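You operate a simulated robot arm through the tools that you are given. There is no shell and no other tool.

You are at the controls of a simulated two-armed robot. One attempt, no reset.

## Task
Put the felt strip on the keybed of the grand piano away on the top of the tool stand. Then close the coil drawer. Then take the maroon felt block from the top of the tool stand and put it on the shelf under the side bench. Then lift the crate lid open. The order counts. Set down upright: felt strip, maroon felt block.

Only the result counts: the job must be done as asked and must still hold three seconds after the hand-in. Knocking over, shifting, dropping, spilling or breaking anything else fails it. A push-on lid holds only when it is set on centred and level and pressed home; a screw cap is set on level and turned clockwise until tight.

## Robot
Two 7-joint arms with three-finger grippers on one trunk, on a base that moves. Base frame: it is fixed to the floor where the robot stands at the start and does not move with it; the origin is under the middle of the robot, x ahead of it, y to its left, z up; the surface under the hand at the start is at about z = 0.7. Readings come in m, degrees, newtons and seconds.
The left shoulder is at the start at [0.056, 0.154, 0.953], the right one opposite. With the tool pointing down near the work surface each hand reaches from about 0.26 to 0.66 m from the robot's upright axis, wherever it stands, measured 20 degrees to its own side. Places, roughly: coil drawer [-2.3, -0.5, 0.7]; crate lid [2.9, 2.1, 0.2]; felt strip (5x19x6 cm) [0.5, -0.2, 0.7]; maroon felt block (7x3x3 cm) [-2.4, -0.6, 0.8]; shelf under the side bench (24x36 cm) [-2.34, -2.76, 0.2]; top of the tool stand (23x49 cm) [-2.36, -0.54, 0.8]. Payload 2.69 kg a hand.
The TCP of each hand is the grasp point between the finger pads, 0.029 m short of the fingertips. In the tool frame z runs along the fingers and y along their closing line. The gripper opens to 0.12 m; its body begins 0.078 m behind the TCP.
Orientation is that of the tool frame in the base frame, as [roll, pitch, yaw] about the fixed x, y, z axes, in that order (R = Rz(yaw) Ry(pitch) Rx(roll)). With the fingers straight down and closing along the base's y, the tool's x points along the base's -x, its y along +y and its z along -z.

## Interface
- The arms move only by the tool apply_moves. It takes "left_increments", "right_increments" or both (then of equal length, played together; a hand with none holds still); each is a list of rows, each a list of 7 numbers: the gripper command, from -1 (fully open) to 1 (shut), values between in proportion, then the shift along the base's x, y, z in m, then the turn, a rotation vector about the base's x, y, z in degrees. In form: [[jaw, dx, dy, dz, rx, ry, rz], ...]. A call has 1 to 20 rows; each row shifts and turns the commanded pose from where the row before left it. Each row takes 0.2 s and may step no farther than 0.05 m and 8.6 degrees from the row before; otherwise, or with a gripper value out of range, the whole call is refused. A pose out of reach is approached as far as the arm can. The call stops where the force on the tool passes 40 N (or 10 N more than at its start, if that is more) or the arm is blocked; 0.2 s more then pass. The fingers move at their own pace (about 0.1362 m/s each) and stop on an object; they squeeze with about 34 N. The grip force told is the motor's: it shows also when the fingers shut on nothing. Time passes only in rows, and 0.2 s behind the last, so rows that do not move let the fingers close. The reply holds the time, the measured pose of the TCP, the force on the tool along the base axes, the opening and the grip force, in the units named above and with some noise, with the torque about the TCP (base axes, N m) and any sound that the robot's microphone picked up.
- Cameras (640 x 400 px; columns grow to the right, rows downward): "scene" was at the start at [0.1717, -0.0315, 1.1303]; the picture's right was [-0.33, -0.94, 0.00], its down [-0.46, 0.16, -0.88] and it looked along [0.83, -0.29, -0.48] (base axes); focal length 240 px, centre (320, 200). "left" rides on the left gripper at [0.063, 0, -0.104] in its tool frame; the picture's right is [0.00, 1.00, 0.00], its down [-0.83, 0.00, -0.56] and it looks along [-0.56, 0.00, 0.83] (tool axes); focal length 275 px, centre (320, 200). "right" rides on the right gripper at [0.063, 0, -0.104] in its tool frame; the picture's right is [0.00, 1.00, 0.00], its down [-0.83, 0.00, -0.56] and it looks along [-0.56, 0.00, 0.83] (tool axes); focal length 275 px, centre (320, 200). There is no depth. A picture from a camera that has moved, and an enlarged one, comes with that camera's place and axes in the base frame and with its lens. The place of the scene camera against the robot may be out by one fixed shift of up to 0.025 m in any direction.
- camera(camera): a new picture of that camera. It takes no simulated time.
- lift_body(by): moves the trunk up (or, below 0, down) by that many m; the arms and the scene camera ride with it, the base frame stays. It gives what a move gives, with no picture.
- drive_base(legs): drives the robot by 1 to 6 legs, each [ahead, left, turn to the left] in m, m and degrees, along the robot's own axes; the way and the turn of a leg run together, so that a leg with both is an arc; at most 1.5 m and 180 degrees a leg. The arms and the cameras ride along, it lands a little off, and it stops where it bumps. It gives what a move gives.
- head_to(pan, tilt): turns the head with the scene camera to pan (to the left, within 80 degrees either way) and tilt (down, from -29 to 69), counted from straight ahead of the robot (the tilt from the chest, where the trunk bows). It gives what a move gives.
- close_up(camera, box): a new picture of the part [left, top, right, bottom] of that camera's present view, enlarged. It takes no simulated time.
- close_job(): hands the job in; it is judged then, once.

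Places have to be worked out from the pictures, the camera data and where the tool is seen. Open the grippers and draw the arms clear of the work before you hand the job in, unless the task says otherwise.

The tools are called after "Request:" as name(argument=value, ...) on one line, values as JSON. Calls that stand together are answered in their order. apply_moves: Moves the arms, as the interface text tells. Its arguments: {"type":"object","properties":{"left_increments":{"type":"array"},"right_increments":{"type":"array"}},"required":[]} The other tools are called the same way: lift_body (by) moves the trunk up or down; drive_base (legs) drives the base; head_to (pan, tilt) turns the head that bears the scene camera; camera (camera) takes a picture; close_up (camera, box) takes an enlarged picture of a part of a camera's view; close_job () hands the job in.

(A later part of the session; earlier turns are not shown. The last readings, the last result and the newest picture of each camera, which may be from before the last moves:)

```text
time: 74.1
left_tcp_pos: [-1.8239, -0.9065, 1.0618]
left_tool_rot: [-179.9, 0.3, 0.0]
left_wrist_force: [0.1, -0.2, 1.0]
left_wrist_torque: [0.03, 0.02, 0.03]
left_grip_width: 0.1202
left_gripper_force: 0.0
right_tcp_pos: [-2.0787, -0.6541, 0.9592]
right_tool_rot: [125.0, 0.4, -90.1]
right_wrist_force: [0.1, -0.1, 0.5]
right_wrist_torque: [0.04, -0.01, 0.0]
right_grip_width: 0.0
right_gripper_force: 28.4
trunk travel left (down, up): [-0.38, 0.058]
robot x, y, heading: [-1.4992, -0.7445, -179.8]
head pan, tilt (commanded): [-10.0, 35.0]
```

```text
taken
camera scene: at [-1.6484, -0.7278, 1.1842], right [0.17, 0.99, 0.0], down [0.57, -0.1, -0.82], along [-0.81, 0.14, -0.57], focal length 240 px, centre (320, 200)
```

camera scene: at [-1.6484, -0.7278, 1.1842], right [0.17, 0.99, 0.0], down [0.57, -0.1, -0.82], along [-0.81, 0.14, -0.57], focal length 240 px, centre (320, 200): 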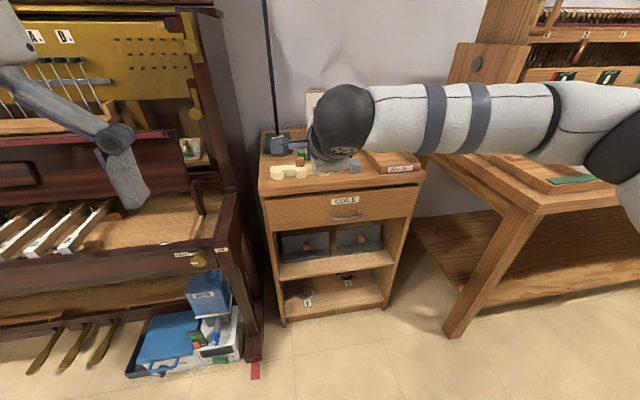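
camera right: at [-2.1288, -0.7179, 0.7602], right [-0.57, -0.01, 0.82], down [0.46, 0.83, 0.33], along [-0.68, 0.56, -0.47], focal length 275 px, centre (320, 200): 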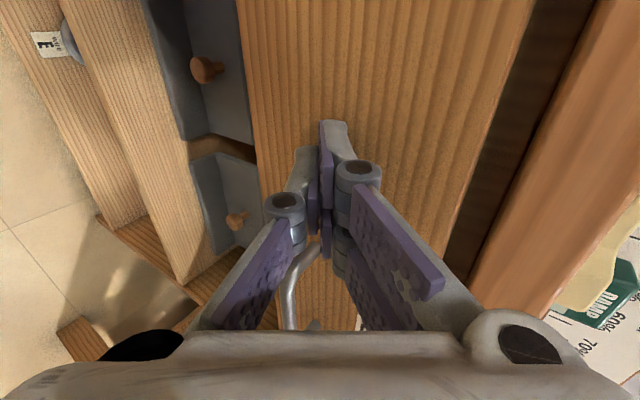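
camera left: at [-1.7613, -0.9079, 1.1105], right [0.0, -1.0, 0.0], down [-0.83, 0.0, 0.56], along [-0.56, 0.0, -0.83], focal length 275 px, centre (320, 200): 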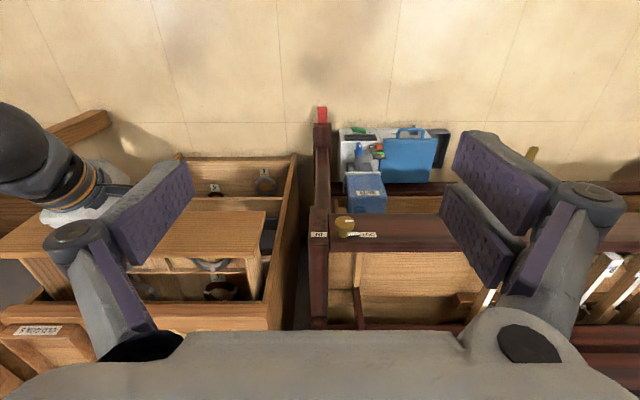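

The drawer is shut flush. Before picking the maroon block I look towards the side bench near (-2.34, -2.76) to see how I must hold the block for the shelf.

Request:
head_to(pan=72, tilt=20)

Request:
camera(camera="scene")

Request:
close_up(camera="scene", box=[240, 100, 440, 240])

```text
time: 75.7
left_tcp_pos: [-1.8232, -0.9054, 1.062]
left_tool_rot: [-179.9, 0.1, 0.0]
left_wrist_force: [0.1, -0.2, 0.7]
left_wrist_torque: [-0.03, -0.01, -0.01]
left_grip_width: 0.1201
left_gripper_force: 0.1
right_tcp_pos: [-2.0787, -0.6537, 0.9596]
right_tool_rot: [124.8, 0.4, -90.0]
right_wrist_force: [-0.1, -0.1, 0.2]
right_wrist_torque: [0.04, 0.01, 0.01]
right_grip_width: 0.0001
right_gripper_force: 28.2
trunk travel left (down, up): [-0.38, 0.058]
robot x, y, heading: [-1.5007, -0.7401, -179.9]
head pan, tilt (commanded): [72.0, 20.0]
```

```text
taken
camera scene: at [-1.5901, -0.8316, 1.2081], right [-0.95, 0.31, 0.0], down [0.11, 0.33, -0.94], along [-0.29, -0.89, -0.34], focal length 240 px, centre (320, 200)
```

scene: 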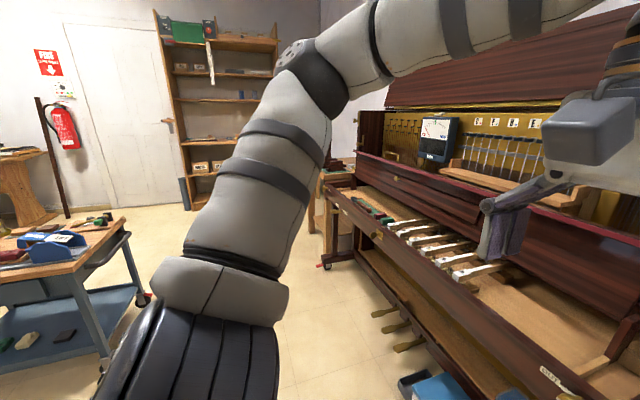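

```text
2.86 times, centred on (340, 170) of scene
camera zoom: at [-1.5901, -0.8316, 1.2081], right [-0.95, 0.31, 0.0], down [0.11, 0.33, -0.94], along [-0.29, -0.89, -0.34], focal length 685 px, centre (263, 286)
```

zoom: 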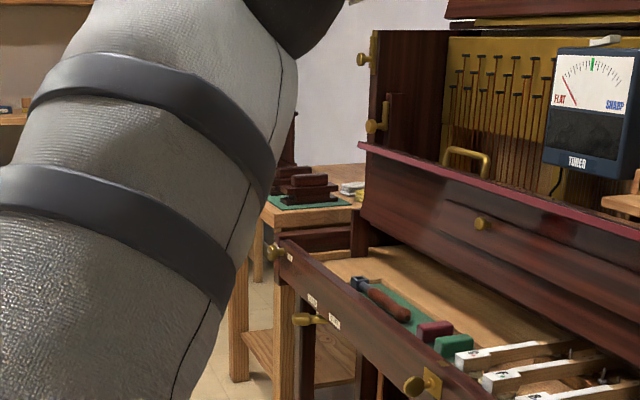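

The shelf is low and open from the +x side, beyond the upright piano. Now the maroon block: I bring the right hand back to pointing down, open it and drive in again to view the block from above.

Request:
apply_moves(right_increments=[[1, 0.01, 0, 0, 0, -7, 0], [1, 0.01, 0, 0, 0, -7, 0], [1, 0, 0, 0, 0, -7, 0], [1, 0, 0, 0, 0, -7, 0], [0, 0, 0, 0, 0, -7, 0], [0, 0, 0, 0, 0, -7, 0], [-0.6, 0, 0, 0, 0, -7, 0], [-0.6, 0, 0, 0, 0, -6, 0], [-0.6, 0, 0, 0, 0, 0, 0]])

Request:
head_to(pan=-10, tilt=35)

Request:
camera(camera="scene")

```text
time: 77.7
left_tcp_pos: [-1.8232, -0.9061, 1.0623]
left_tool_rot: [-179.8, 0.1, -0.1]
left_wrist_force: [0.3, 0.4, -0.6]
left_wrist_torque: [0.0, 0.02, 0.02]
left_grip_width: 0.1201
left_gripper_force: 0.0
right_tcp_pos: [-2.0566, -0.6557, 0.9593]
right_tool_rot: [179.9, 0.4, -89.7]
right_wrist_force: [-1.0, 0.6, -0.1]
right_wrist_torque: [0.0, -0.04, -0.01]
right_grip_width: 0.0961
right_gripper_force: 0.0
trunk travel left (down, up): [-0.38, 0.058]
robot x, y, heading: [-1.5016, -0.7389, -180.0]
head pan, tilt (commanded): [72.0, 20.0]
```

```text
time: 79.2
left_tcp_pos: [-1.8244, -0.9064, 1.0633]
left_tool_rot: [-179.8, 0.3, 0.0]
left_wrist_force: [0.6, -0.6, -0.1]
left_wrist_torque: [0.02, -0.01, 0.02]
left_grip_width: 0.1199
left_gripper_force: 0.0
right_tcp_pos: [-2.0568, -0.6546, 0.9597]
right_tool_rot: [179.9, 0.4, -89.8]
right_wrist_force: [0.7, -0.2, 0.4]
right_wrist_torque: [0.02, 0.01, 0.03]
right_grip_width: 0.0962
right_gripper_force: 0.1
trunk travel left (down, up): [-0.38, 0.058]
robot x, y, heading: [-1.4997, -0.7424, -179.8]
head pan, tilt (commanded): [-10.0, 35.0]
```

```text
taken
camera scene: at [-1.6481, -0.7279, 1.1843], right [0.17, 0.99, 0.0], down [0.56, -0.1, -0.82], along [-0.81, 0.14, -0.57], focal length 240 px, centre (320, 200)
```

scene: 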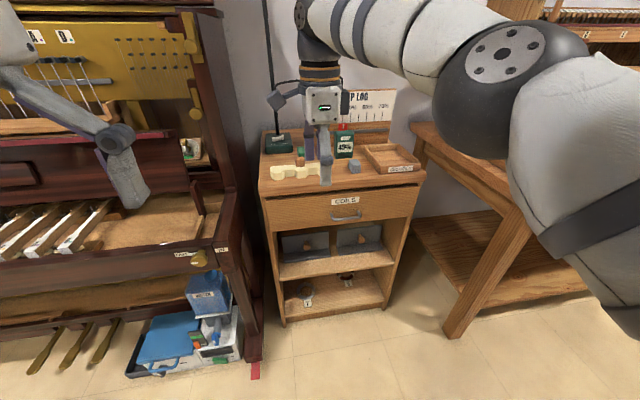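

The hand points down again. I drive forward 0.29 m to my earlier spot at the stand.

Request:
drive_base(legs=[[0.29, 0, 0]])

Request:
camera(camera="right")

Request:
camera(camera="scene")

```text
time: 81.2
left_tcp_pos: [-2.11, -0.9074, 1.0624]
left_tool_rot: [-179.9, 0.1, 0.0]
left_wrist_force: [0.3, -0.3, 0.0]
left_wrist_torque: [0.02, 0.0, -0.03]
left_grip_width: 0.1199
left_gripper_force: 0.2
right_tcp_pos: [-2.3454, -0.6572, 0.9588]
right_tool_rot: [179.8, 0.3, -89.6]
right_wrist_force: [0.4, -0.3, -0.1]
right_wrist_torque: [-0.01, 0.01, 0.02]
right_grip_width: 0.0961
right_gripper_force: 0.0
trunk travel left (down, up): [-0.38, 0.058]
robot x, y, heading: [-1.7865, -0.7418, -179.9]
head pan, tilt (commanded): [-10.0, 35.0]
```

```text
taken
camera right: at [-2.344, -0.7192, 1.063], right [-1.0, -0.01, 0.0], down [-0.01, 0.83, 0.56], along [-0.01, 0.56, -0.83], focal length 275 px, centre (320, 200)
```

right: 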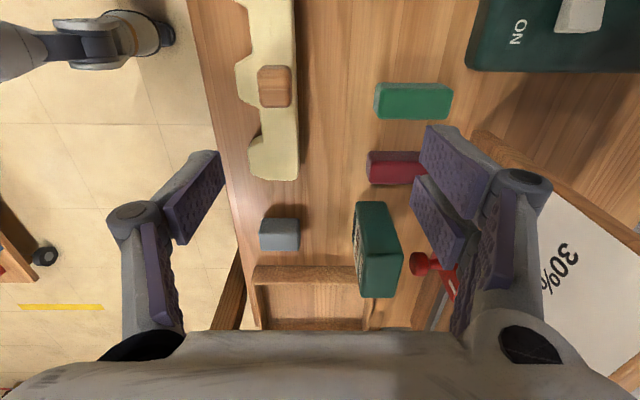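

```text
taken
camera scene: at [-1.936, -0.7286, 1.1842], right [0.17, 0.99, 0.0], down [0.57, -0.1, -0.82], along [-0.81, 0.14, -0.57], focal length 240 px, centre (320, 200)
```

scene: 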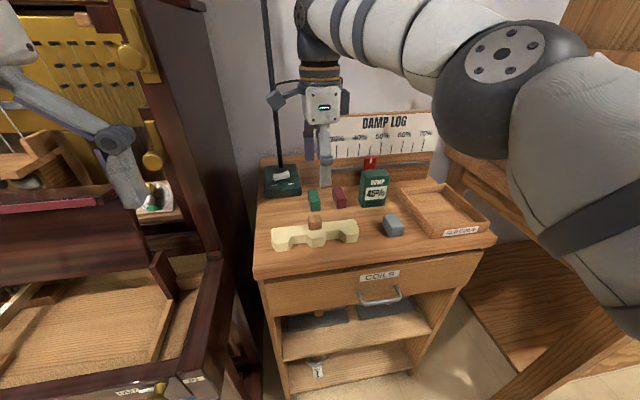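

From above, the maroon block lies along x, from about -2.397 to -2.465 at y ≈ -0.59, between the green block (edge near y -0.645) and the DAMP box (edge near y -0.54). A back plank at x ≈ -2.52 makes gripping lengthwise tight, so I turn the hand to close along y and look again.

Request:
apply_moves(right_increments=[[-0.6, 0, 0, 0, 0, 0, 7.5], [-0.6, 0, 0, 0, 0, 0, 7.5], [-0.6, 0, 0, 0, 0, 0, 7.5], [-0.6, 0, 0, 0, 0, 0, 7.5], [-0.6, 0, 0, 0, 0, 0, 7.5], [-0.6, 0, 0, 0, 0, 0, 7.5], [-0.6, 0, 0, 0, 0, 0, 7.5], [-0.6, 0, 0, 0, 0, 0, 7.5], [-0.6, 0, 0, 0, 0, 0, 7.5], [-0.6, 0, 0, 0, 0, 0, 7.5], [-0.6, 0, 0, 0, 0, 0, 7.5], [-0.6, 0, 0, 0, 0, 0, 7.5], [-0.6, 0, 0, 0, 0, 0, 0]])

Request:
camera(camera="right")

```text
time: 84.0
left_tcp_pos: [-2.1112, -0.907, 1.0614]
left_tool_rot: [-179.9, 0.2, 0.0]
left_wrist_force: [0.1, -0.2, 0.7]
left_wrist_torque: [-0.02, 0.01, 0.02]
left_grip_width: 0.12
left_gripper_force: 0.1
right_tcp_pos: [-2.3448, -0.6563, 0.9583]
right_tool_rot: [179.8, 0.3, 0.4]
right_wrist_force: [-0.5, -0.4, -0.4]
right_wrist_torque: [0.01, 0.03, -0.01]
right_grip_width: 0.0957
right_gripper_force: 0.1
trunk travel left (down, up): [-0.38, 0.058]
robot x, y, heading: [-1.7907, -0.7473, -180.1]
head pan, tilt (commanded): [-10.0, 35.0]
```

```text
taken
camera right: at [-2.2808, -0.6543, 1.0633], right [0.01, -1.0, 0.0], down [-0.83, -0.01, 0.56], along [-0.56, -0.01, -0.83], focal length 275 px, centre (320, 200)
```

right: 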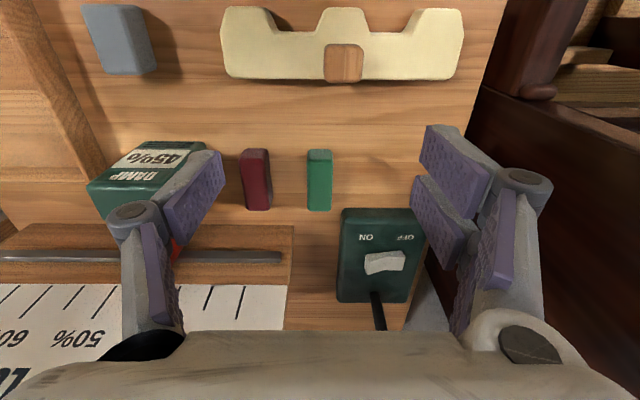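

This gives a clear top view of the maroon block and its neighbours. I take an enlarged view to measure it.

Request:
close_up(camera="right", box=[180, 130, 360, 250])

```text
3.33 times, centred on (270, 190) of right
camera zoom: at [-2.2808, -0.6543, 1.0633], right [0.01, -1.0, 0.0], down [-0.83, -0.01, 0.56], along [-0.56, -0.01, -0.83], focal length 918 px, centre (487, 233)
```

zoom: 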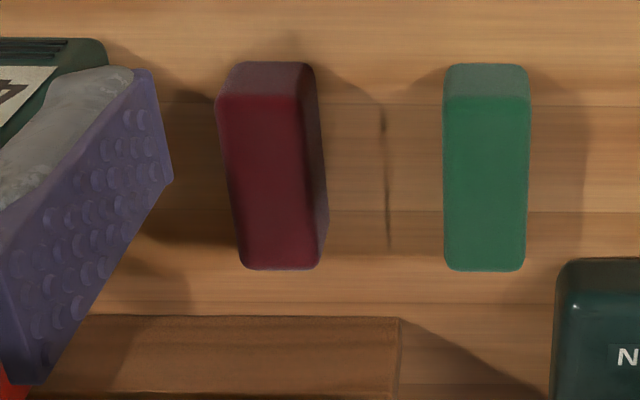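

I check the DAMP box's depth and the gap beside it before choosing the grip.

Request:
close_up(camera="right", box=[60, 120, 280, 270])

Request:
close_up(camera="scene", box=[260, 130, 440, 250])

```text
2.67 times, centred on (170, 195) of right
camera zoom: at [-2.2808, -0.6543, 1.0633], right [0.01, -1.0, 0.0], down [-0.83, -0.01, 0.56], along [-0.56, -0.01, -0.83], focal length 734 px, centre (720, 213)
```

zoom: 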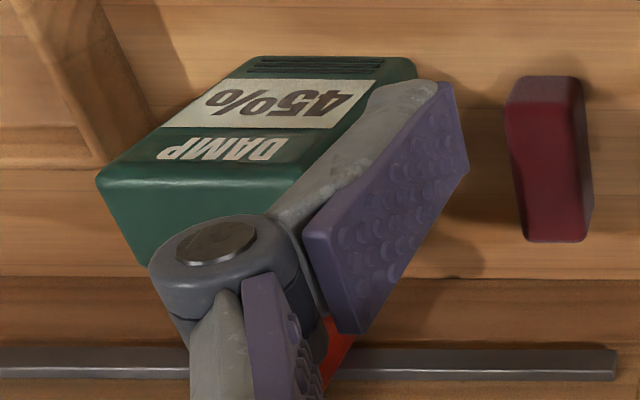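

```text
3.33 times, centred on (350, 190) of scene
camera zoom: at [-1.9355, -0.7286, 1.1843], right [0.17, 0.99, 0.0], down [0.57, -0.1, -0.82], along [-0.81, 0.14, -0.57], focal length 799 px, centre (220, 233)
```

zoom: 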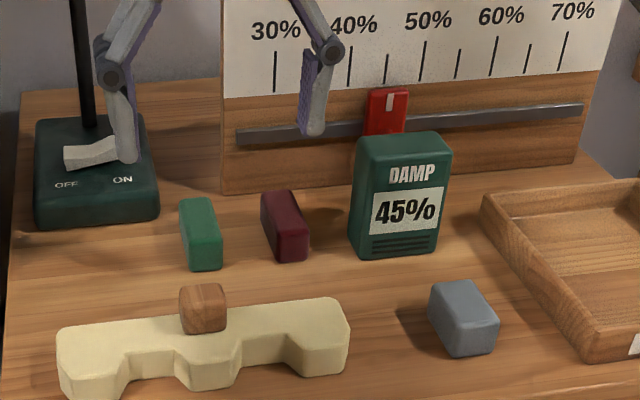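

The DAMP box occupies x -2.42 to -2.39, y -0.54 to -0.477, up to z 0.888. A grip at x ≈ -2.438, on the rear half of the maroon block, keeps the single finger behind the box. I narrow the opening to 5 cm and move above that spot.

Request:
apply_moves(right_increments=[[0.1667, -0.023, 0.016, 0.01, 0, 0, 0], [0.1667, -0.023, 0.016, 0.0, 0, 0, 0], [0.1667, -0.023, 0.016, 0, 0, 0, 0], [0.1667, -0.023, 0.016, 0, 0, 0, 0], [0.1667, 0, 0, 0, 0, 0, 0]])

Request:
camera(camera="right")

Request:
camera(camera="scene")

```text
time: 85.2
left_tcp_pos: [-2.11, -0.907, 1.0625]
left_tool_rot: [-179.9, 0.2, 0.0]
left_wrist_force: [-0.1, 0.1, 1.2]
left_wrist_torque: [-0.01, 0.0, -0.01]
left_grip_width: 0.1201
left_gripper_force: 0.0
right_tcp_pos: [-2.3689, -0.572, 0.9519]
right_tool_rot: [179.9, 0.4, 0.4]
right_wrist_force: [0.2, -0.1, 0.8]
right_wrist_torque: [-0.02, 0.0, 0.01]
right_grip_width: 0.05
right_gripper_force: 0.1
right hand out of reach, approached as far as the arm can: row 1, 2, 3, 4
trunk travel left (down, up): [-0.38, 0.058]
robot x, y, heading: [-1.7903, -0.7414, -179.8]
head pan, tilt (commanded): [-10.0, 35.0]
```

```text
taken
camera right: at [-2.3032, -0.5708, 1.056], right [0.01, -1.0, 0.0], down [-0.83, -0.01, 0.56], along [-0.56, -0.01, -0.83], focal length 275 px, centre (320, 200)
```

right: 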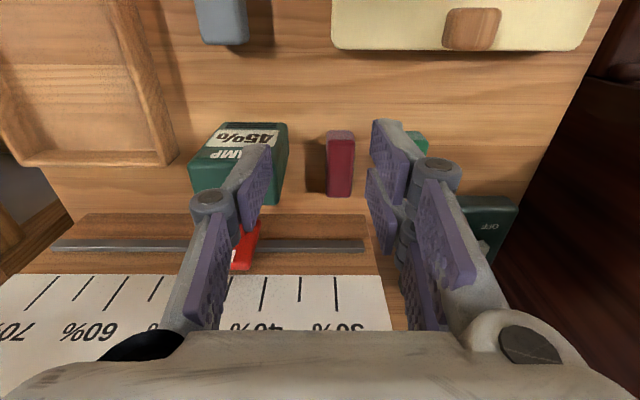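

```text
taken
camera scene: at [-1.9354, -0.7287, 1.1843], right [0.17, 0.99, 0.0], down [0.56, -0.1, -0.82], along [-0.81, 0.14, -0.57], focal length 240 px, centre (320, 200)
```

scene: 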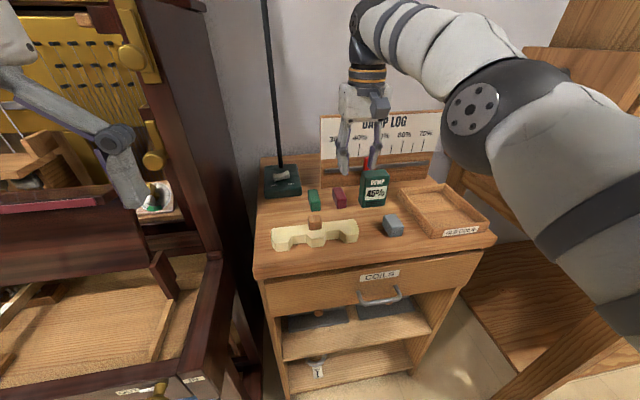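

The rear spot is just beyond arm's reach from here. I pull the hand back first, then bring the base 10 cm closer and 4 cm to the right, staying clear of the piano's corner.

Request:
apply_moves(right_increments=[[0.1667, 0.03, -0.01, 0.01, 0, 0, 0], [0.1667, 0.03, -0.01, 0.01, 0, 0, 0], [0.1667, 0.02, 0, 0.0, 0, 0, 0], [0.1667, 0, 0, 0, 0, 0, 0]])

Request:
drive_base(legs=[[0.1, -0.045, 0]])

Request:
camera(camera="right")

Request:
camera(camera="scene")

```text
time: 86.2
left_tcp_pos: [-2.1109, -0.907, 1.063]
left_tool_rot: [-180.0, 0.2, -0.1]
left_wrist_force: [-0.1, 0.8, -0.3]
left_wrist_torque: [-0.02, -0.03, -0.02]
left_grip_width: 0.12
left_gripper_force: 0.0
right_tcp_pos: [-2.287, -0.5927, 0.9716]
right_tool_rot: [179.9, 0.4, 0.4]
right_wrist_force: [1.1, -0.5, 0.0]
right_wrist_torque: [0.02, -0.06, 0.0]
right_grip_width: 0.0502
right_gripper_force: 0.1
trunk travel left (down, up): [-0.38, 0.058]
robot x, y, heading: [-1.7904, -0.7434, -180.0]
head pan, tilt (commanded): [-10.0, 35.0]
```

```text
time: 87.4
left_tcp_pos: [-2.212, -0.8621, 1.0628]
left_tool_rot: [-179.9, 0.2, 0.0]
left_wrist_force: [0.3, -0.9, -0.5]
left_wrist_torque: [0.02, -0.01, 0.02]
left_grip_width: 0.1202
left_gripper_force: 0.1
right_tcp_pos: [-2.3899, -0.547, 0.9707]
right_tool_rot: [179.8, 0.3, 0.5]
right_wrist_force: [-0.8, 0.0, -0.6]
right_wrist_torque: [0.03, -0.05, 0.01]
right_grip_width: 0.0501
right_gripper_force: 0.2
trunk travel left (down, up): [-0.38, 0.058]
robot x, y, heading: [-1.8867, -0.6977, -180.0]
head pan, tilt (commanded): [-10.0, 35.0]
```

```text
taken
camera right: at [-2.3242, -0.5461, 1.0754], right [0.01, -1.0, 0.0], down [-0.83, -0.01, 0.56], along [-0.56, -0.01, -0.83], focal length 275 px, centre (320, 200)
```

right: 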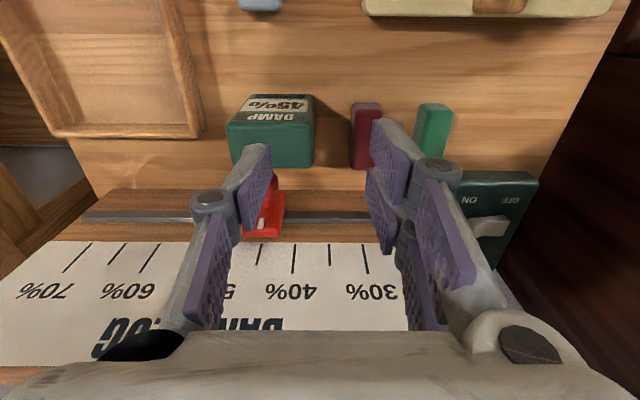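

```text
taken
camera scene: at [-2.0362, -0.6838, 1.1842], right [0.17, 0.99, 0.0], down [0.57, -0.1, -0.82], along [-0.81, 0.14, -0.57], focal length 240 px, centre (320, 200)
```

scene: 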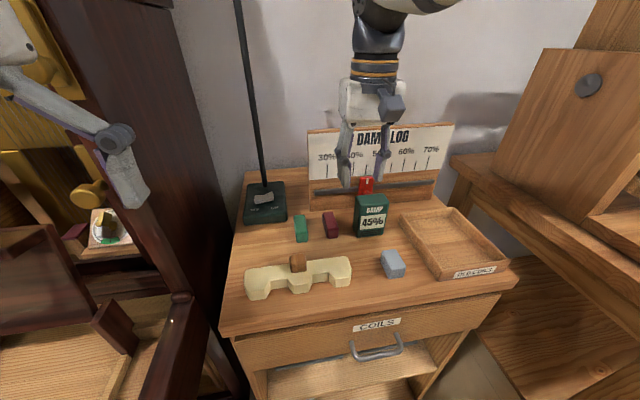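

The base is now closer. I move the hand above the block's rear half at (-2.438, -0.592).

Request:
apply_moves(right_increments=[[0.1667, -0.016, -0.015, 0, 0, 0, 0], [0.1667, -0.016, -0.015, 0, 0, 0, 0], [0.1667, -0.016, -0.015, 0, 0, 0, 0], [0.1667, 0, 0, 0, 0, 0, 0]])

Request:
camera(camera="right")

Request:
close_up(camera="scene", box=[230, 90, 450, 250])

```text
time: 88.4
left_tcp_pos: [-2.2106, -0.8628, 1.0614]
left_tool_rot: [-179.9, 0.3, 0.0]
left_wrist_force: [0.7, -0.8, 0.1]
left_wrist_torque: [0.0, 0.0, 0.0]
left_grip_width: 0.1202
left_gripper_force: 0.1
right_tcp_pos: [-2.4351, -0.5924, 0.9732]
right_tool_rot: [179.8, 0.4, 0.4]
right_wrist_force: [-0.3, -0.1, 0.1]
right_wrist_torque: [0.0, 0.03, 0.02]
right_grip_width: 0.0502
right_gripper_force: 0.0
trunk travel left (down, up): [-0.38, 0.058]
robot x, y, heading: [-1.8892, -0.6992, -179.5]
head pan, tilt (commanded): [-10.0, 35.0]
```

```text
taken
camera right: at [-2.3711, -0.5917, 1.0759], right [0.01, -1.0, 0.0], down [-0.83, -0.01, 0.56], along [-0.56, -0.01, -0.83], focal length 275 px, centre (320, 200)
```

right: 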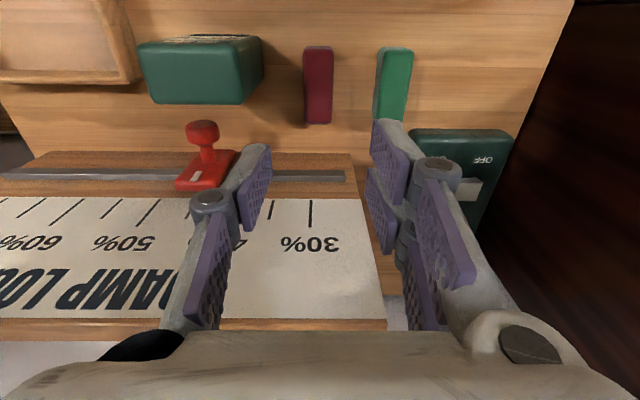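

```text
2.50 times, centred on (340, 170) of scene
camera zoom: at [-2.0351, -0.684, 1.1844], right [0.17, 0.99, 0.0], down [0.56, -0.1, -0.82], along [-0.81, 0.14, -0.57], focal length 599 px, centre (270, 275)
```

zoom: 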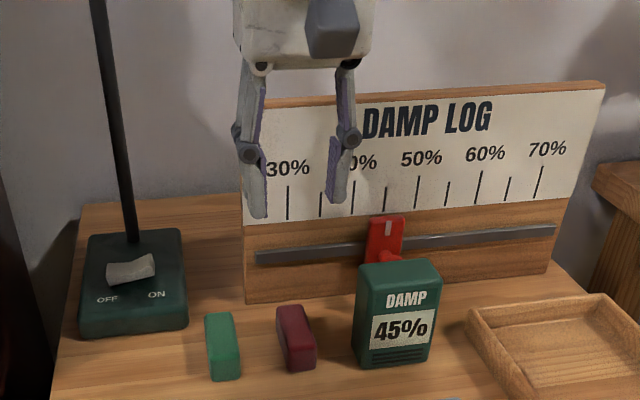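

Everything agrees: the block spans x -2.395 to -2.455 at y ≈ -0.591, and the plank face is at x ≈ -2.493. I make a small correction and go down partway.

Request:
apply_moves(right_increments=[[0.1667, -0.003, 0.001, -0.02, 0, 0, 0], [0.1667, 0, 0, -0.02, 0, 0, 0], [0.1667, 0, 0, -0.02, 0, 0, 0], [0.1667, 0, 0, -0.02, 0, 0, 0], [0.1667, 0, 0, -0.015, 0, 0, 0], [0.1667, 0, 0, 0, 0, 0, 0]])

Request:
camera(camera="right")

Request:
close_up(camera="scene", box=[230, 120, 450, 260])

```text
time: 89.8
left_tcp_pos: [-2.2101, -0.8636, 1.063]
left_tool_rot: [-180.0, 0.2, 0.0]
left_wrist_force: [-0.1, -0.5, -0.9]
left_wrist_torque: [0.01, 0.0, -0.02]
left_grip_width: 0.1202
left_gripper_force: 0.0
right_tcp_pos: [-2.4383, -0.5917, 0.8765]
right_tool_rot: [179.8, 0.4, 0.4]
right_wrist_force: [0.6, 1.4, -0.2]
right_wrist_torque: [0.01, 0.01, -0.01]
right_grip_width: 0.0503
right_gripper_force: 0.2
trunk travel left (down, up): [-0.38, 0.058]
robot x, y, heading: [-1.8894, -0.7012, -179.7]
head pan, tilt (commanded): [-10.0, 35.0]
```

```text
taken
camera right: at [-2.3741, -0.5902, 0.9811], right [0.01, -1.0, 0.0], down [-0.83, -0.01, 0.56], along [-0.56, -0.01, -0.83], focal length 275 px, centre (320, 200)
```

right: 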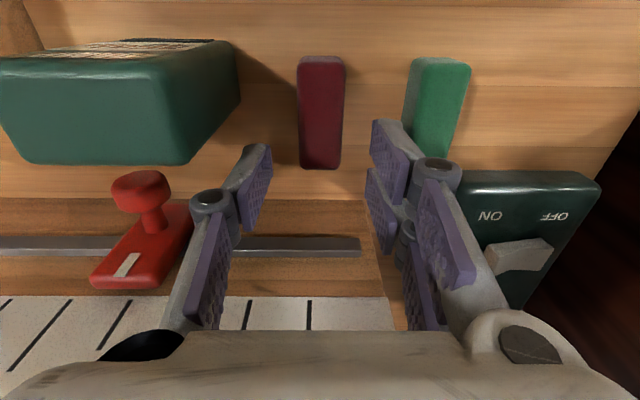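

```text
2.86 times, centred on (340, 190) of scene
camera zoom: at [-2.0354, -0.6842, 1.1843], right [0.17, 0.99, 0.0], down [0.57, -0.1, -0.82], along [-0.81, 0.14, -0.57], focal length 685 px, centre (263, 229)
```

zoom: 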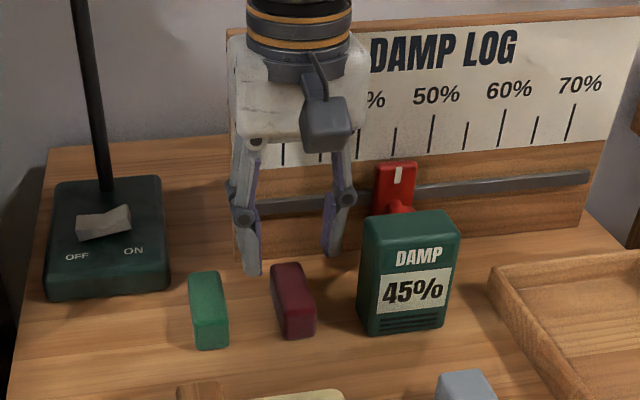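

The fingers straddle the block well, with gaps to the green block and the DAMP box. I descend the last 4.3 cm.

Request:
apply_moves(right_increments=[[0.1667, 0, 0, -0.015, 0, 0, 0], [0.1667, 0, 0, -0.015, 0, 0, 0], [0.1667, 0, 0, 0, 0, 0, 0]])

Request:
camera(camera="right")

Request:
close_up(camera="scene", box=[230, 120, 450, 260])

```text
time: 90.6
left_tcp_pos: [-2.2111, -0.8627, 1.0621]
left_tool_rot: [-179.9, 0.2, 0.1]
left_wrist_force: [-0.2, 0.4, 0.4]
left_wrist_torque: [0.05, 0.01, 0.01]
left_grip_width: 0.1199
left_gripper_force: 0.0
right_tcp_pos: [-2.4383, -0.5917, 0.8469]
right_tool_rot: [179.7, 0.3, 0.4]
right_wrist_force: [0.6, 0.4, -0.4]
right_wrist_torque: [0.01, -0.01, 0.0]
right_grip_width: 0.0501
right_gripper_force: 0.1
trunk travel left (down, up): [-0.38, 0.058]
robot x, y, heading: [-1.8905, -0.6991, -179.7]
head pan, tilt (commanded): [-10.0, 35.0]
```

```text
taken
camera right: at [-2.3741, -0.5906, 0.9507], right [0.01, -1.0, 0.0], down [-0.83, -0.01, 0.56], along [-0.56, -0.01, -0.83], focal length 275 px, centre (320, 200)
```

right: 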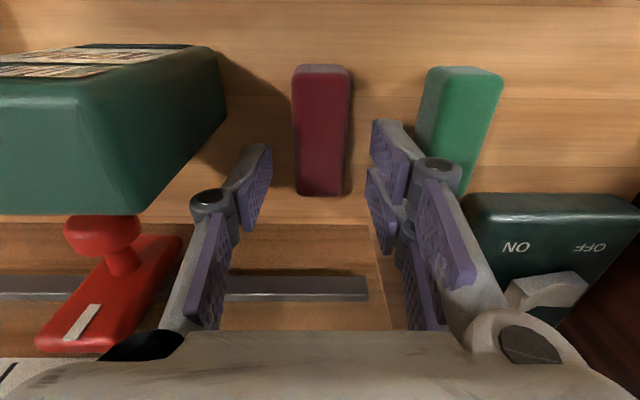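

```text
2.86 times, centred on (340, 190) of scene
camera zoom: at [-2.0354, -0.6842, 1.1843], right [0.17, 0.99, 0.0], down [0.57, -0.1, -0.82], along [-0.81, 0.14, -0.57], focal length 685 px, centre (263, 229)
```

zoom: 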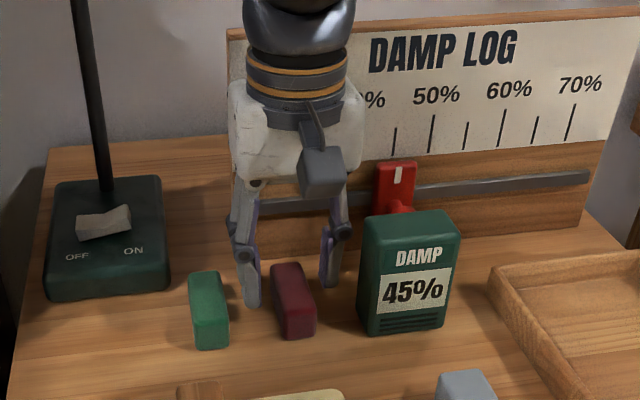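

Clearances hold. I take the final 14 mm down in two small steps.

Request:
apply_moves(right_increments=[[0.1667, 0, 0, -0.007, 0, 0, 0], [0.1667, 0, 0, -0.006, 0, 0, 0], [0.1667, 0, 0, 0, 0, 0, 0]])

Request:
camera(camera="right")

Request:
close_up(camera="scene", box=[230, 120, 450, 260])

```text
time: 91.4
left_tcp_pos: [-2.2094, -0.8628, 1.0623]
left_tool_rot: [-179.9, 0.1, 0.0]
left_wrist_force: [-0.8, 0.6, -0.3]
left_wrist_torque: [0.01, -0.01, -0.02]
left_grip_width: 0.1199
left_gripper_force: 0.0
right_tcp_pos: [-2.4381, -0.5915, 0.8332]
right_tool_rot: [179.7, 0.3, 0.4]
right_wrist_force: [-0.1, -0.1, -0.3]
right_wrist_torque: [-0.02, -0.03, 0.02]
right_grip_width: 0.05
right_gripper_force: 0.0
trunk travel left (down, up): [-0.38, 0.058]
robot x, y, heading: [-1.8889, -0.7001, -180.1]
head pan, tilt (commanded): [-10.0, 35.0]
```

```text
taken
camera right: at [-2.3743, -0.5904, 0.9379], right [0.01, -1.0, 0.0], down [-0.83, -0.01, 0.56], along [-0.56, -0.01, -0.83], focal length 275 px, centre (320, 200)
```

right: 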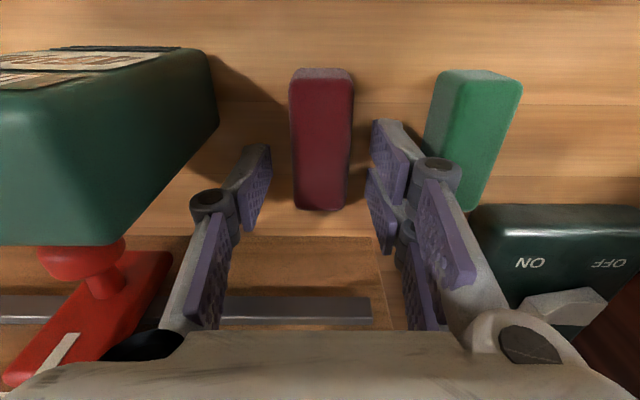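

```text
2.86 times, centred on (340, 190) of scene
camera zoom: at [-2.0354, -0.6842, 1.1843], right [0.17, 0.99, 0.0], down [0.57, -0.1, -0.82], along [-0.81, 0.14, -0.57], focal length 685 px, centre (263, 229)
```

zoom: 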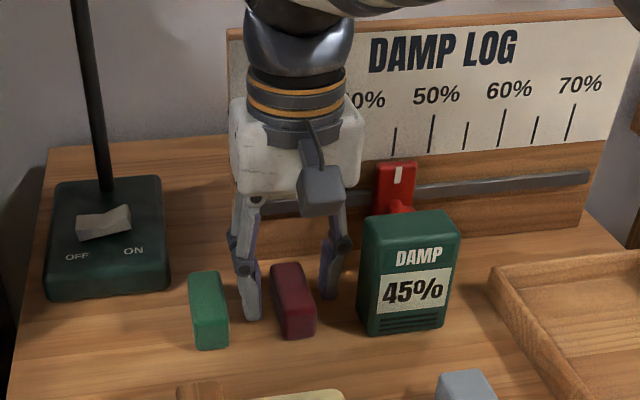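

The fingers are level with the block and nothing is touched. I close on the maroon block.

Request:
apply_moves(right_increments=[[1, 0, 0, 0, 0, 0, 0], [1, 0, 0, 0, 0, 0, 0], [1, 0, 0, 0, 0, 0, 0]])

Request:
camera(camera="right")

```text
time: 92.2
left_tcp_pos: [-2.2117, -0.8626, 1.0621]
left_tool_rot: [-179.8, 0.2, 0.1]
left_wrist_force: [0.0, 0.1, 0.3]
left_wrist_torque: [0.03, -0.01, 0.02]
left_grip_width: 0.1202
left_gripper_force: 0.0
right_tcp_pos: [-2.4393, -0.5916, 0.8337]
right_tool_rot: [179.8, 0.5, 0.3]
right_wrist_force: [0.4, -0.9, 0.6]
right_wrist_torque: [-0.04, -0.02, 0.01]
right_grip_width: 0.0246
right_gripper_force: 34.3
trunk travel left (down, up): [-0.38, 0.058]
robot x, y, heading: [-1.8869, -0.699, -179.7]
head pan, tilt (commanded): [-10.0, 35.0]
```

```text
taken
camera right: at [-2.3744, -0.5904, 0.938], right [0.01, -1.0, 0.0], down [-0.83, -0.01, 0.56], along [-0.56, -0.01, -0.83], focal length 275 px, centre (320, 200)
```

right: 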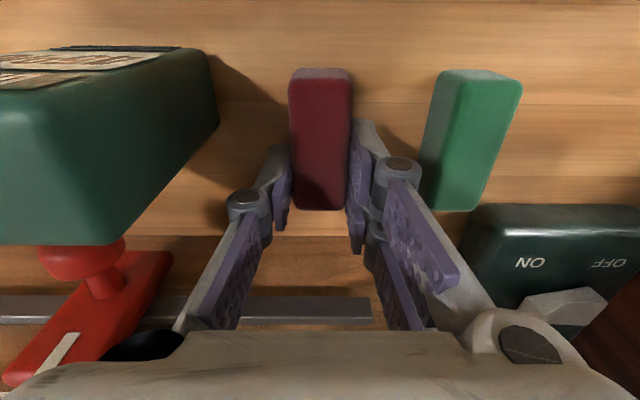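

It is gripped at 24.6 mm. I lift straight up.

Request:
apply_moves(right_increments=[[1, 0, 0, 0.01, 0, 0, 0], [1, 0, 0, 0.02, 0, 0, 0], [1, 0, 0, 0.03, 0, 0, 0], [1, 0, 0, 0.03, 0, 0, 0], [1, 0.01, 0, 0.03, 0, 0, 0], [1, 0.01, 0, 0.02, 0, 0, 0], [1, 0, 0, 0, 0, 0, 0]])

Request:
camera(camera="right")

Request:
camera(camera="scene")

```text
time: 93.8
left_tcp_pos: [-2.2108, -0.8642, 1.063]
left_tool_rot: [-179.9, 0.2, -0.1]
left_wrist_force: [0.1, 0.2, 0.7]
left_wrist_torque: [-0.02, 0.01, -0.02]
left_grip_width: 0.1201
left_gripper_force: 0.0
right_tcp_pos: [-2.4195, -0.5927, 0.9732]
right_tool_rot: [179.8, 0.3, 0.5]
right_wrist_force: [0.0, -0.4, -0.2]
right_wrist_torque: [0.03, 0.01, 0.0]
right_grip_width: 0.0249
right_gripper_force: 33.8
trunk travel left (down, up): [-0.38, 0.058]
robot x, y, heading: [-1.8922, -0.6988, -179.8]
head pan, tilt (commanded): [-10.0, 35.0]
```

```text
taken
camera right: at [-2.3554, -0.5902, 1.0779], right [0.01, -1.0, 0.0], down [-0.83, -0.01, 0.56], along [-0.56, -0.01, -0.83], focal length 275 px, centre (320, 200)
```

right: 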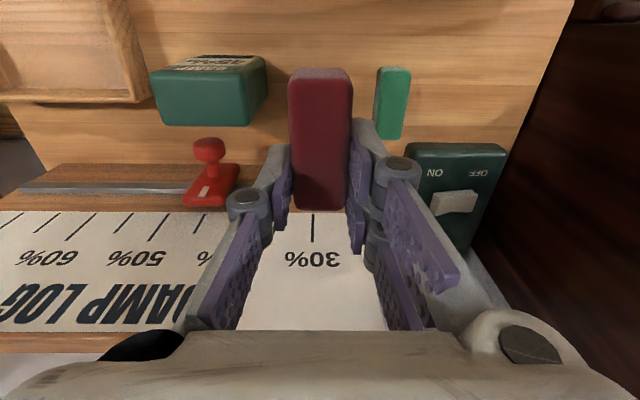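

```text
taken
camera scene: at [-2.0356, -0.6842, 1.1842], right [0.17, 0.99, 0.0], down [0.57, -0.1, -0.82], along [-0.81, 0.14, -0.57], focal length 240 px, centre (320, 200)
```

scene: 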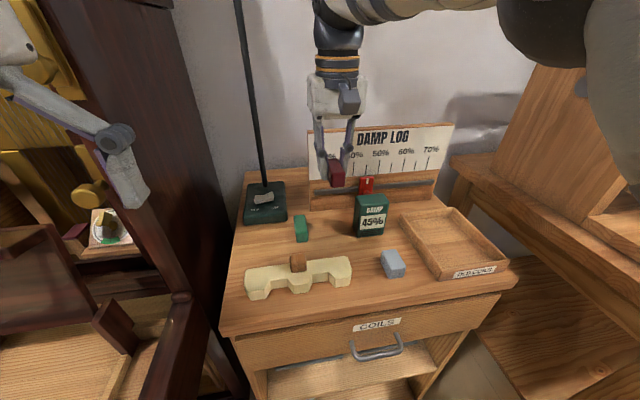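

The block is lifted cleanly and the strip and other items are undisturbed. I draw the hand in, back away from the stand and turn left towards the side bench.

Request:
apply_moves(right_increments=[[1, 0.03, 0.0, 0, 0, 0, 0], [1, 0.03, 0.0, 0, 0, 0, 0], [1, 0.0, 0.0, 0, 0, 0, 0]])

Request:
drive_base(legs=[[-0.55, 0, 0], [0, 0, 90]])

Request:
head_to(pan=0, tilt=25)

Request:
camera(camera="scene")

Request:
camera(camera="right")

```text
time: 94.6
left_tcp_pos: [-2.2111, -0.8635, 1.0623]
left_tool_rot: [-180.0, 0.2, 0.0]
left_wrist_force: [-1.2, 0.2, 0.1]
left_wrist_torque: [0.02, 0.0, 0.04]
left_grip_width: 0.12
left_gripper_force: 0.1
right_tcp_pos: [-2.3594, -0.5929, 0.9746]
right_tool_rot: [179.8, 0.4, 0.4]
right_wrist_force: [-0.2, -0.4, -0.4]
right_wrist_torque: [-0.01, 0.04, 0.0]
right_grip_width: 0.0249
right_gripper_force: 34.3
trunk travel left (down, up): [-0.38, 0.058]
robot x, y, heading: [-1.8886, -0.6965, -180.0]
head pan, tilt (commanded): [-10.0, 35.0]
```

```text
time: 101.5
left_tcp_pos: [-1.1827, -1.0195, 1.0623]
left_tool_rot: [-180.0, 0.1, 89.3]
left_wrist_force: [-0.5, 0.5, 0.4]
left_wrist_torque: [0.01, -0.03, 0.0]
left_grip_width: 0.12
left_gripper_force: 0.1
right_tcp_pos: [-1.456, -1.1659, 0.974]
right_tool_rot: [179.8, 0.4, 89.6]
right_wrist_force: [-0.5, -0.6, 0.3]
right_wrist_torque: [-0.01, 0.03, -0.01]
right_grip_width: 0.0246
right_gripper_force: 33.7
trunk travel left (down, up): [-0.38, 0.058]
robot x, y, heading: [-1.3463, -0.6955, -90.7]
head pan, tilt (commanded): [-10.0, 35.0]
```

```text
time: 102.2
left_tcp_pos: [-1.1844, -1.0201, 1.063]
left_tool_rot: [-179.8, 0.2, 89.5]
left_wrist_force: [0.2, -0.7, 0.5]
left_wrist_torque: [0.0, -0.01, 0.03]
left_grip_width: 0.1201
left_gripper_force: 0.1
right_tcp_pos: [-1.4567, -1.1661, 0.9729]
right_tool_rot: [179.9, 0.4, 89.6]
right_wrist_force: [0.5, 0.2, -0.9]
right_wrist_torque: [0.0, -0.01, 0.0]
right_grip_width: 0.0249
right_gripper_force: 34.3
trunk travel left (down, up): [-0.38, 0.058]
robot x, y, heading: [-1.3447, -0.6959, -90.5]
head pan, tilt (commanded): [0.0, 25.0]
```

```text
taken
camera scene: at [-1.347, -0.8499, 1.2], right [-1.0, 0.01, 0.0], down [0.0, 0.42, -0.91], along [-0.01, -0.91, -0.42], focal length 240 px, centre (320, 200)
```

scene: 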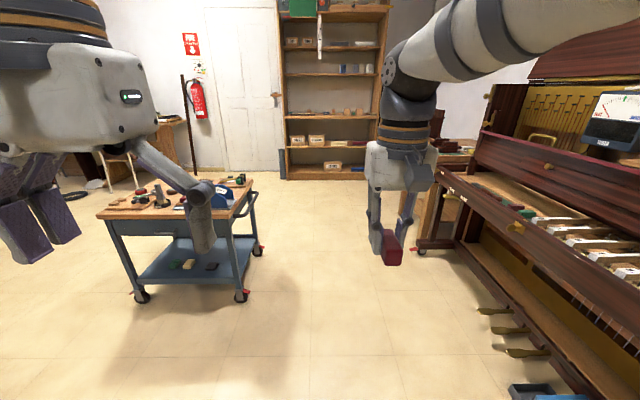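

```text
taken
camera right: at [-1.4559, -1.1019, 1.078], right [1.0, 0.0, 0.0], down [0.0, -0.83, 0.56], along [0.0, -0.56, -0.83], focal length 275 px, centre (320, 200)
```

right: 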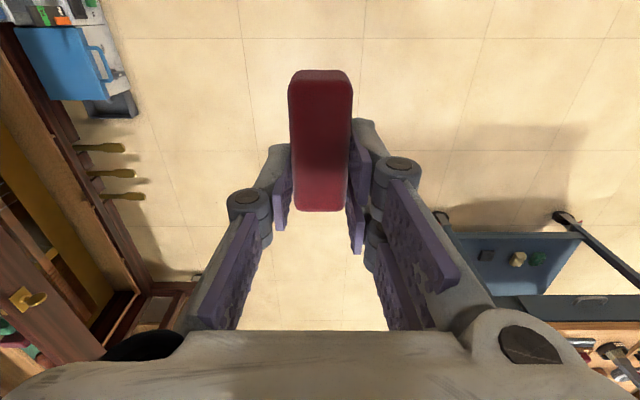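

The corridor between the cart (x > -0.9) and the piano (x < -2.18) is clear. I drive down it to about y = -2.9 and turn right to face the side bench.

Request:
drive_base(legs=[[1.1, -0.1, 0], [1.05, 0, 0]])

Request:
head_to(pan=-70, tilt=30)

Request:
camera(camera="scene")

```text
time: 112.9
left_tcp_pos: [-1.2902, -3.1665, 1.0621]
left_tool_rot: [-179.9, 0.3, 89.8]
left_wrist_force: [-0.7, -1.0, 0.3]
left_wrist_torque: [0.01, 0.02, 0.03]
left_grip_width: 0.1199
left_gripper_force: 0.2
right_tcp_pos: [-1.5615, -3.3153, 0.9726]
right_tool_rot: [179.7, 0.3, 90.1]
right_wrist_force: [-0.3, 0.2, -0.9]
right_wrist_torque: [0.02, -0.01, 0.0]
right_grip_width: 0.0247
right_gripper_force: 33.8
trunk travel left (down, up): [-0.38, 0.058]
robot x, y, heading: [-1.4556, -2.8362, -90.1]
head pan, tilt (commanded): [0.0, 25.0]
```

```text
time: 114.3
left_tcp_pos: [-1.2904, -3.1666, 1.0629]
left_tool_rot: [-179.9, 0.2, 89.7]
left_wrist_force: [-0.6, -0.6, -0.7]
left_wrist_torque: [0.02, 0.04, -0.02]
left_grip_width: 0.12
left_gripper_force: 0.0
right_tcp_pos: [-1.561, -3.3132, 0.9734]
right_tool_rot: [179.8, 0.4, 90.2]
right_wrist_force: [-0.9, -0.7, 0.0]
right_wrist_torque: [0.0, -0.04, 0.0]
right_grip_width: 0.0249
right_gripper_force: 33.6
trunk travel left (down, up): [-0.38, 0.058]
robot x, y, heading: [-1.4562, -2.8424, -90.1]
head pan, tilt (commanded): [-70.0, 30.0]
```

```text
taken
camera scene: at [-1.5397, -2.9357, 1.1921], right [-0.34, 0.94, 0.0], down [0.47, 0.17, -0.87], along [-0.81, -0.3, -0.5], focal length 240 px, centre (320, 200)
```

scene: 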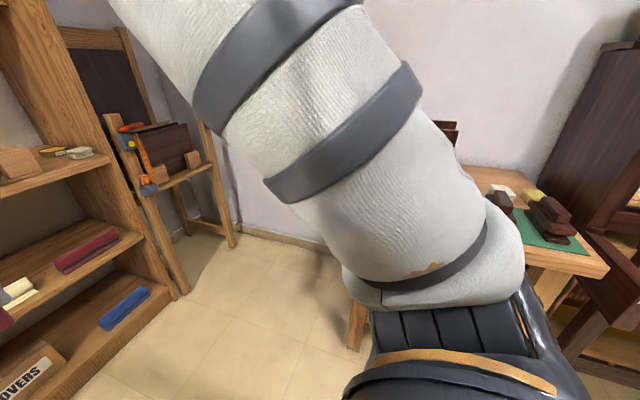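

The bench is to my right. I turn to face it.

Request:
drive_base(legs=[[0, 0, -90]])

Request:
head_to(pan=0, tilt=35)

Request:
camera(camera="scene")

Request:
camera(camera="right")

```text
time: 118.6
left_tcp_pos: [-1.78, -3.0015, 1.0622]
left_tool_rot: [-179.8, 0.1, -1.1]
left_wrist_force: [-0.3, 0.2, 0.1]
left_wrist_torque: [0.03, 0.02, 0.0]
left_grip_width: 0.1203
left_gripper_force: 0.1
right_tcp_pos: [-1.9231, -2.7275, 0.9752]
right_tool_rot: [179.8, 0.4, -0.7]
right_wrist_force: [-1.1, 0.4, -0.2]
right_wrist_torque: [0.02, -0.02, -0.01]
right_grip_width: 0.0246
right_gripper_force: 33.8
trunk travel left (down, up): [-0.38, 0.058]
robot x, y, heading: [-1.4557, -2.8441, 179.0]
head pan, tilt (commanded): [-70.0, 30.0]
```

```text
time: 120.0
left_tcp_pos: [-1.7805, -3.0014, 1.0619]
left_tool_rot: [-179.9, 0.2, -1.1]
left_wrist_force: [0.5, -0.8, -0.3]
left_wrist_torque: [-0.01, -0.01, 0.04]
left_grip_width: 0.1201
left_gripper_force: 0.1
right_tcp_pos: [-1.9224, -2.7271, 0.9734]
right_tool_rot: [179.7, 0.4, -0.8]
right_wrist_force: [0.8, -0.3, 0.2]
right_wrist_torque: [0.0, -0.02, 0.0]
right_grip_width: 0.025
right_gripper_force: 33.9
trunk travel left (down, up): [-0.38, 0.058]
robot x, y, heading: [-1.4541, -2.8417, 179.1]
head pan, tilt (commanded): [0.0, 35.0]
```

```text
taken
camera scene: at [-1.6033, -2.8416, 1.1843], right [0.02, 1.0, 0.0], down [0.57, -0.01, -0.82], along [-0.82, 0.01, -0.57], focal length 240 px, centre (320, 200)
```

scene: 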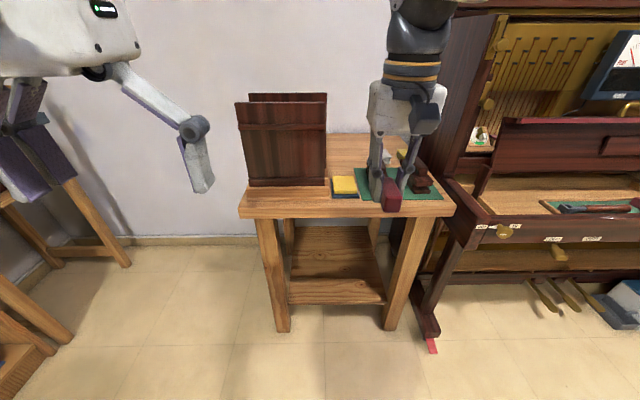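

```text
taken
camera right: at [-1.8594, -2.7277, 1.078], right [-0.01, -1.0, 0.0], down [-0.83, 0.01, 0.56], along [-0.56, 0.0, -0.83], focal length 275 px, centre (320, 200)
```

right: 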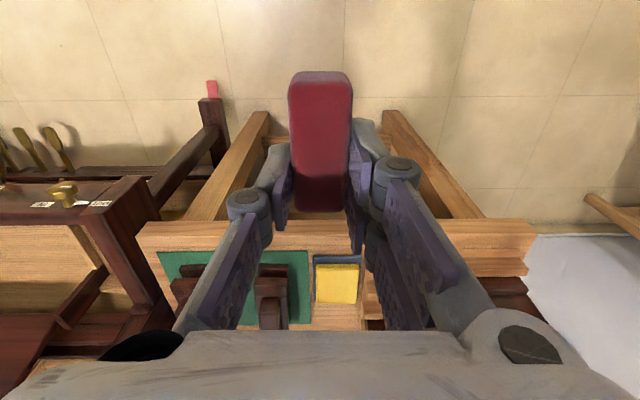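

The bench has its top at z ≈ 0.745, front edge x ≈ -2.185, underside ≈ 0.67, legs at y ≈ -3.03 and -2.50, and the shelf between them at z ≈ 0.2. I lower the trunk out here in front of the bench, so the arm can enter beneath the top.

Request:
lift_body(by=-0.37)

Request:
camera(camera="scene")

Request:
camera(camera="right")

```text
time: 123.6
left_tcp_pos: [-1.8117, -3.0012, 0.6766]
left_tool_rot: [-179.9, -4.3, -1.1]
left_wrist_force: [-0.1, -0.5, -0.7]
left_wrist_torque: [0.01, 0.0, -0.03]
left_grip_width: 0.1197
left_gripper_force: 0.2
right_tcp_pos: [-1.9245, -2.7287, 0.6035]
right_tool_rot: [179.9, 0.3, -0.7]
right_wrist_force: [-0.7, -0.3, 0.1]
right_wrist_torque: [0.01, 0.01, -0.02]
right_grip_width: 0.0248
right_gripper_force: 33.7
trunk travel left (down, up): [-0.01, 0.428]
robot x, y, heading: [-1.4554, -2.8453, 179.1]
head pan, tilt (commanded): [0.0, 35.0]
```

```text
taken
camera scene: at [-1.7255, -2.8396, 0.7917], right [0.02, 1.0, 0.0], down [0.57, -0.01, -0.82], along [-0.82, 0.01, -0.57], focal length 240 px, centre (320, 200)
```

scene: 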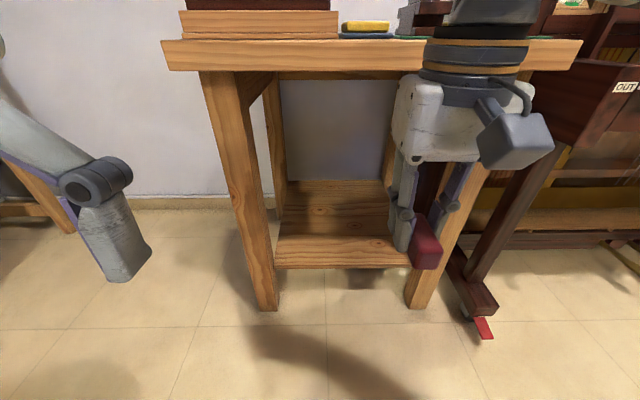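

```text
taken
camera right: at [-1.8592, -2.7278, 0.708], right [-0.01, -1.0, 0.0], down [-0.83, 0.01, 0.56], along [-0.56, 0.0, -0.83], focal length 275 px, centre (320, 200)
```

right: 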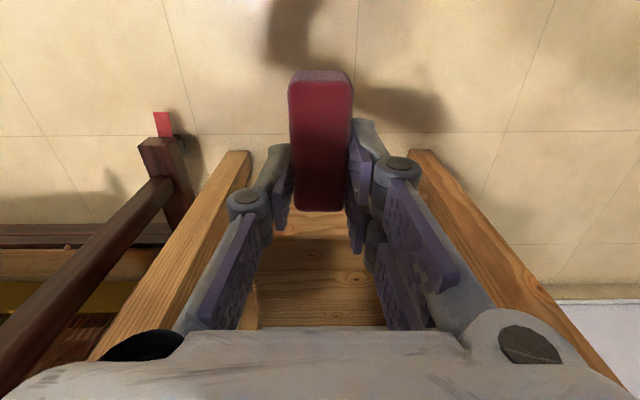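

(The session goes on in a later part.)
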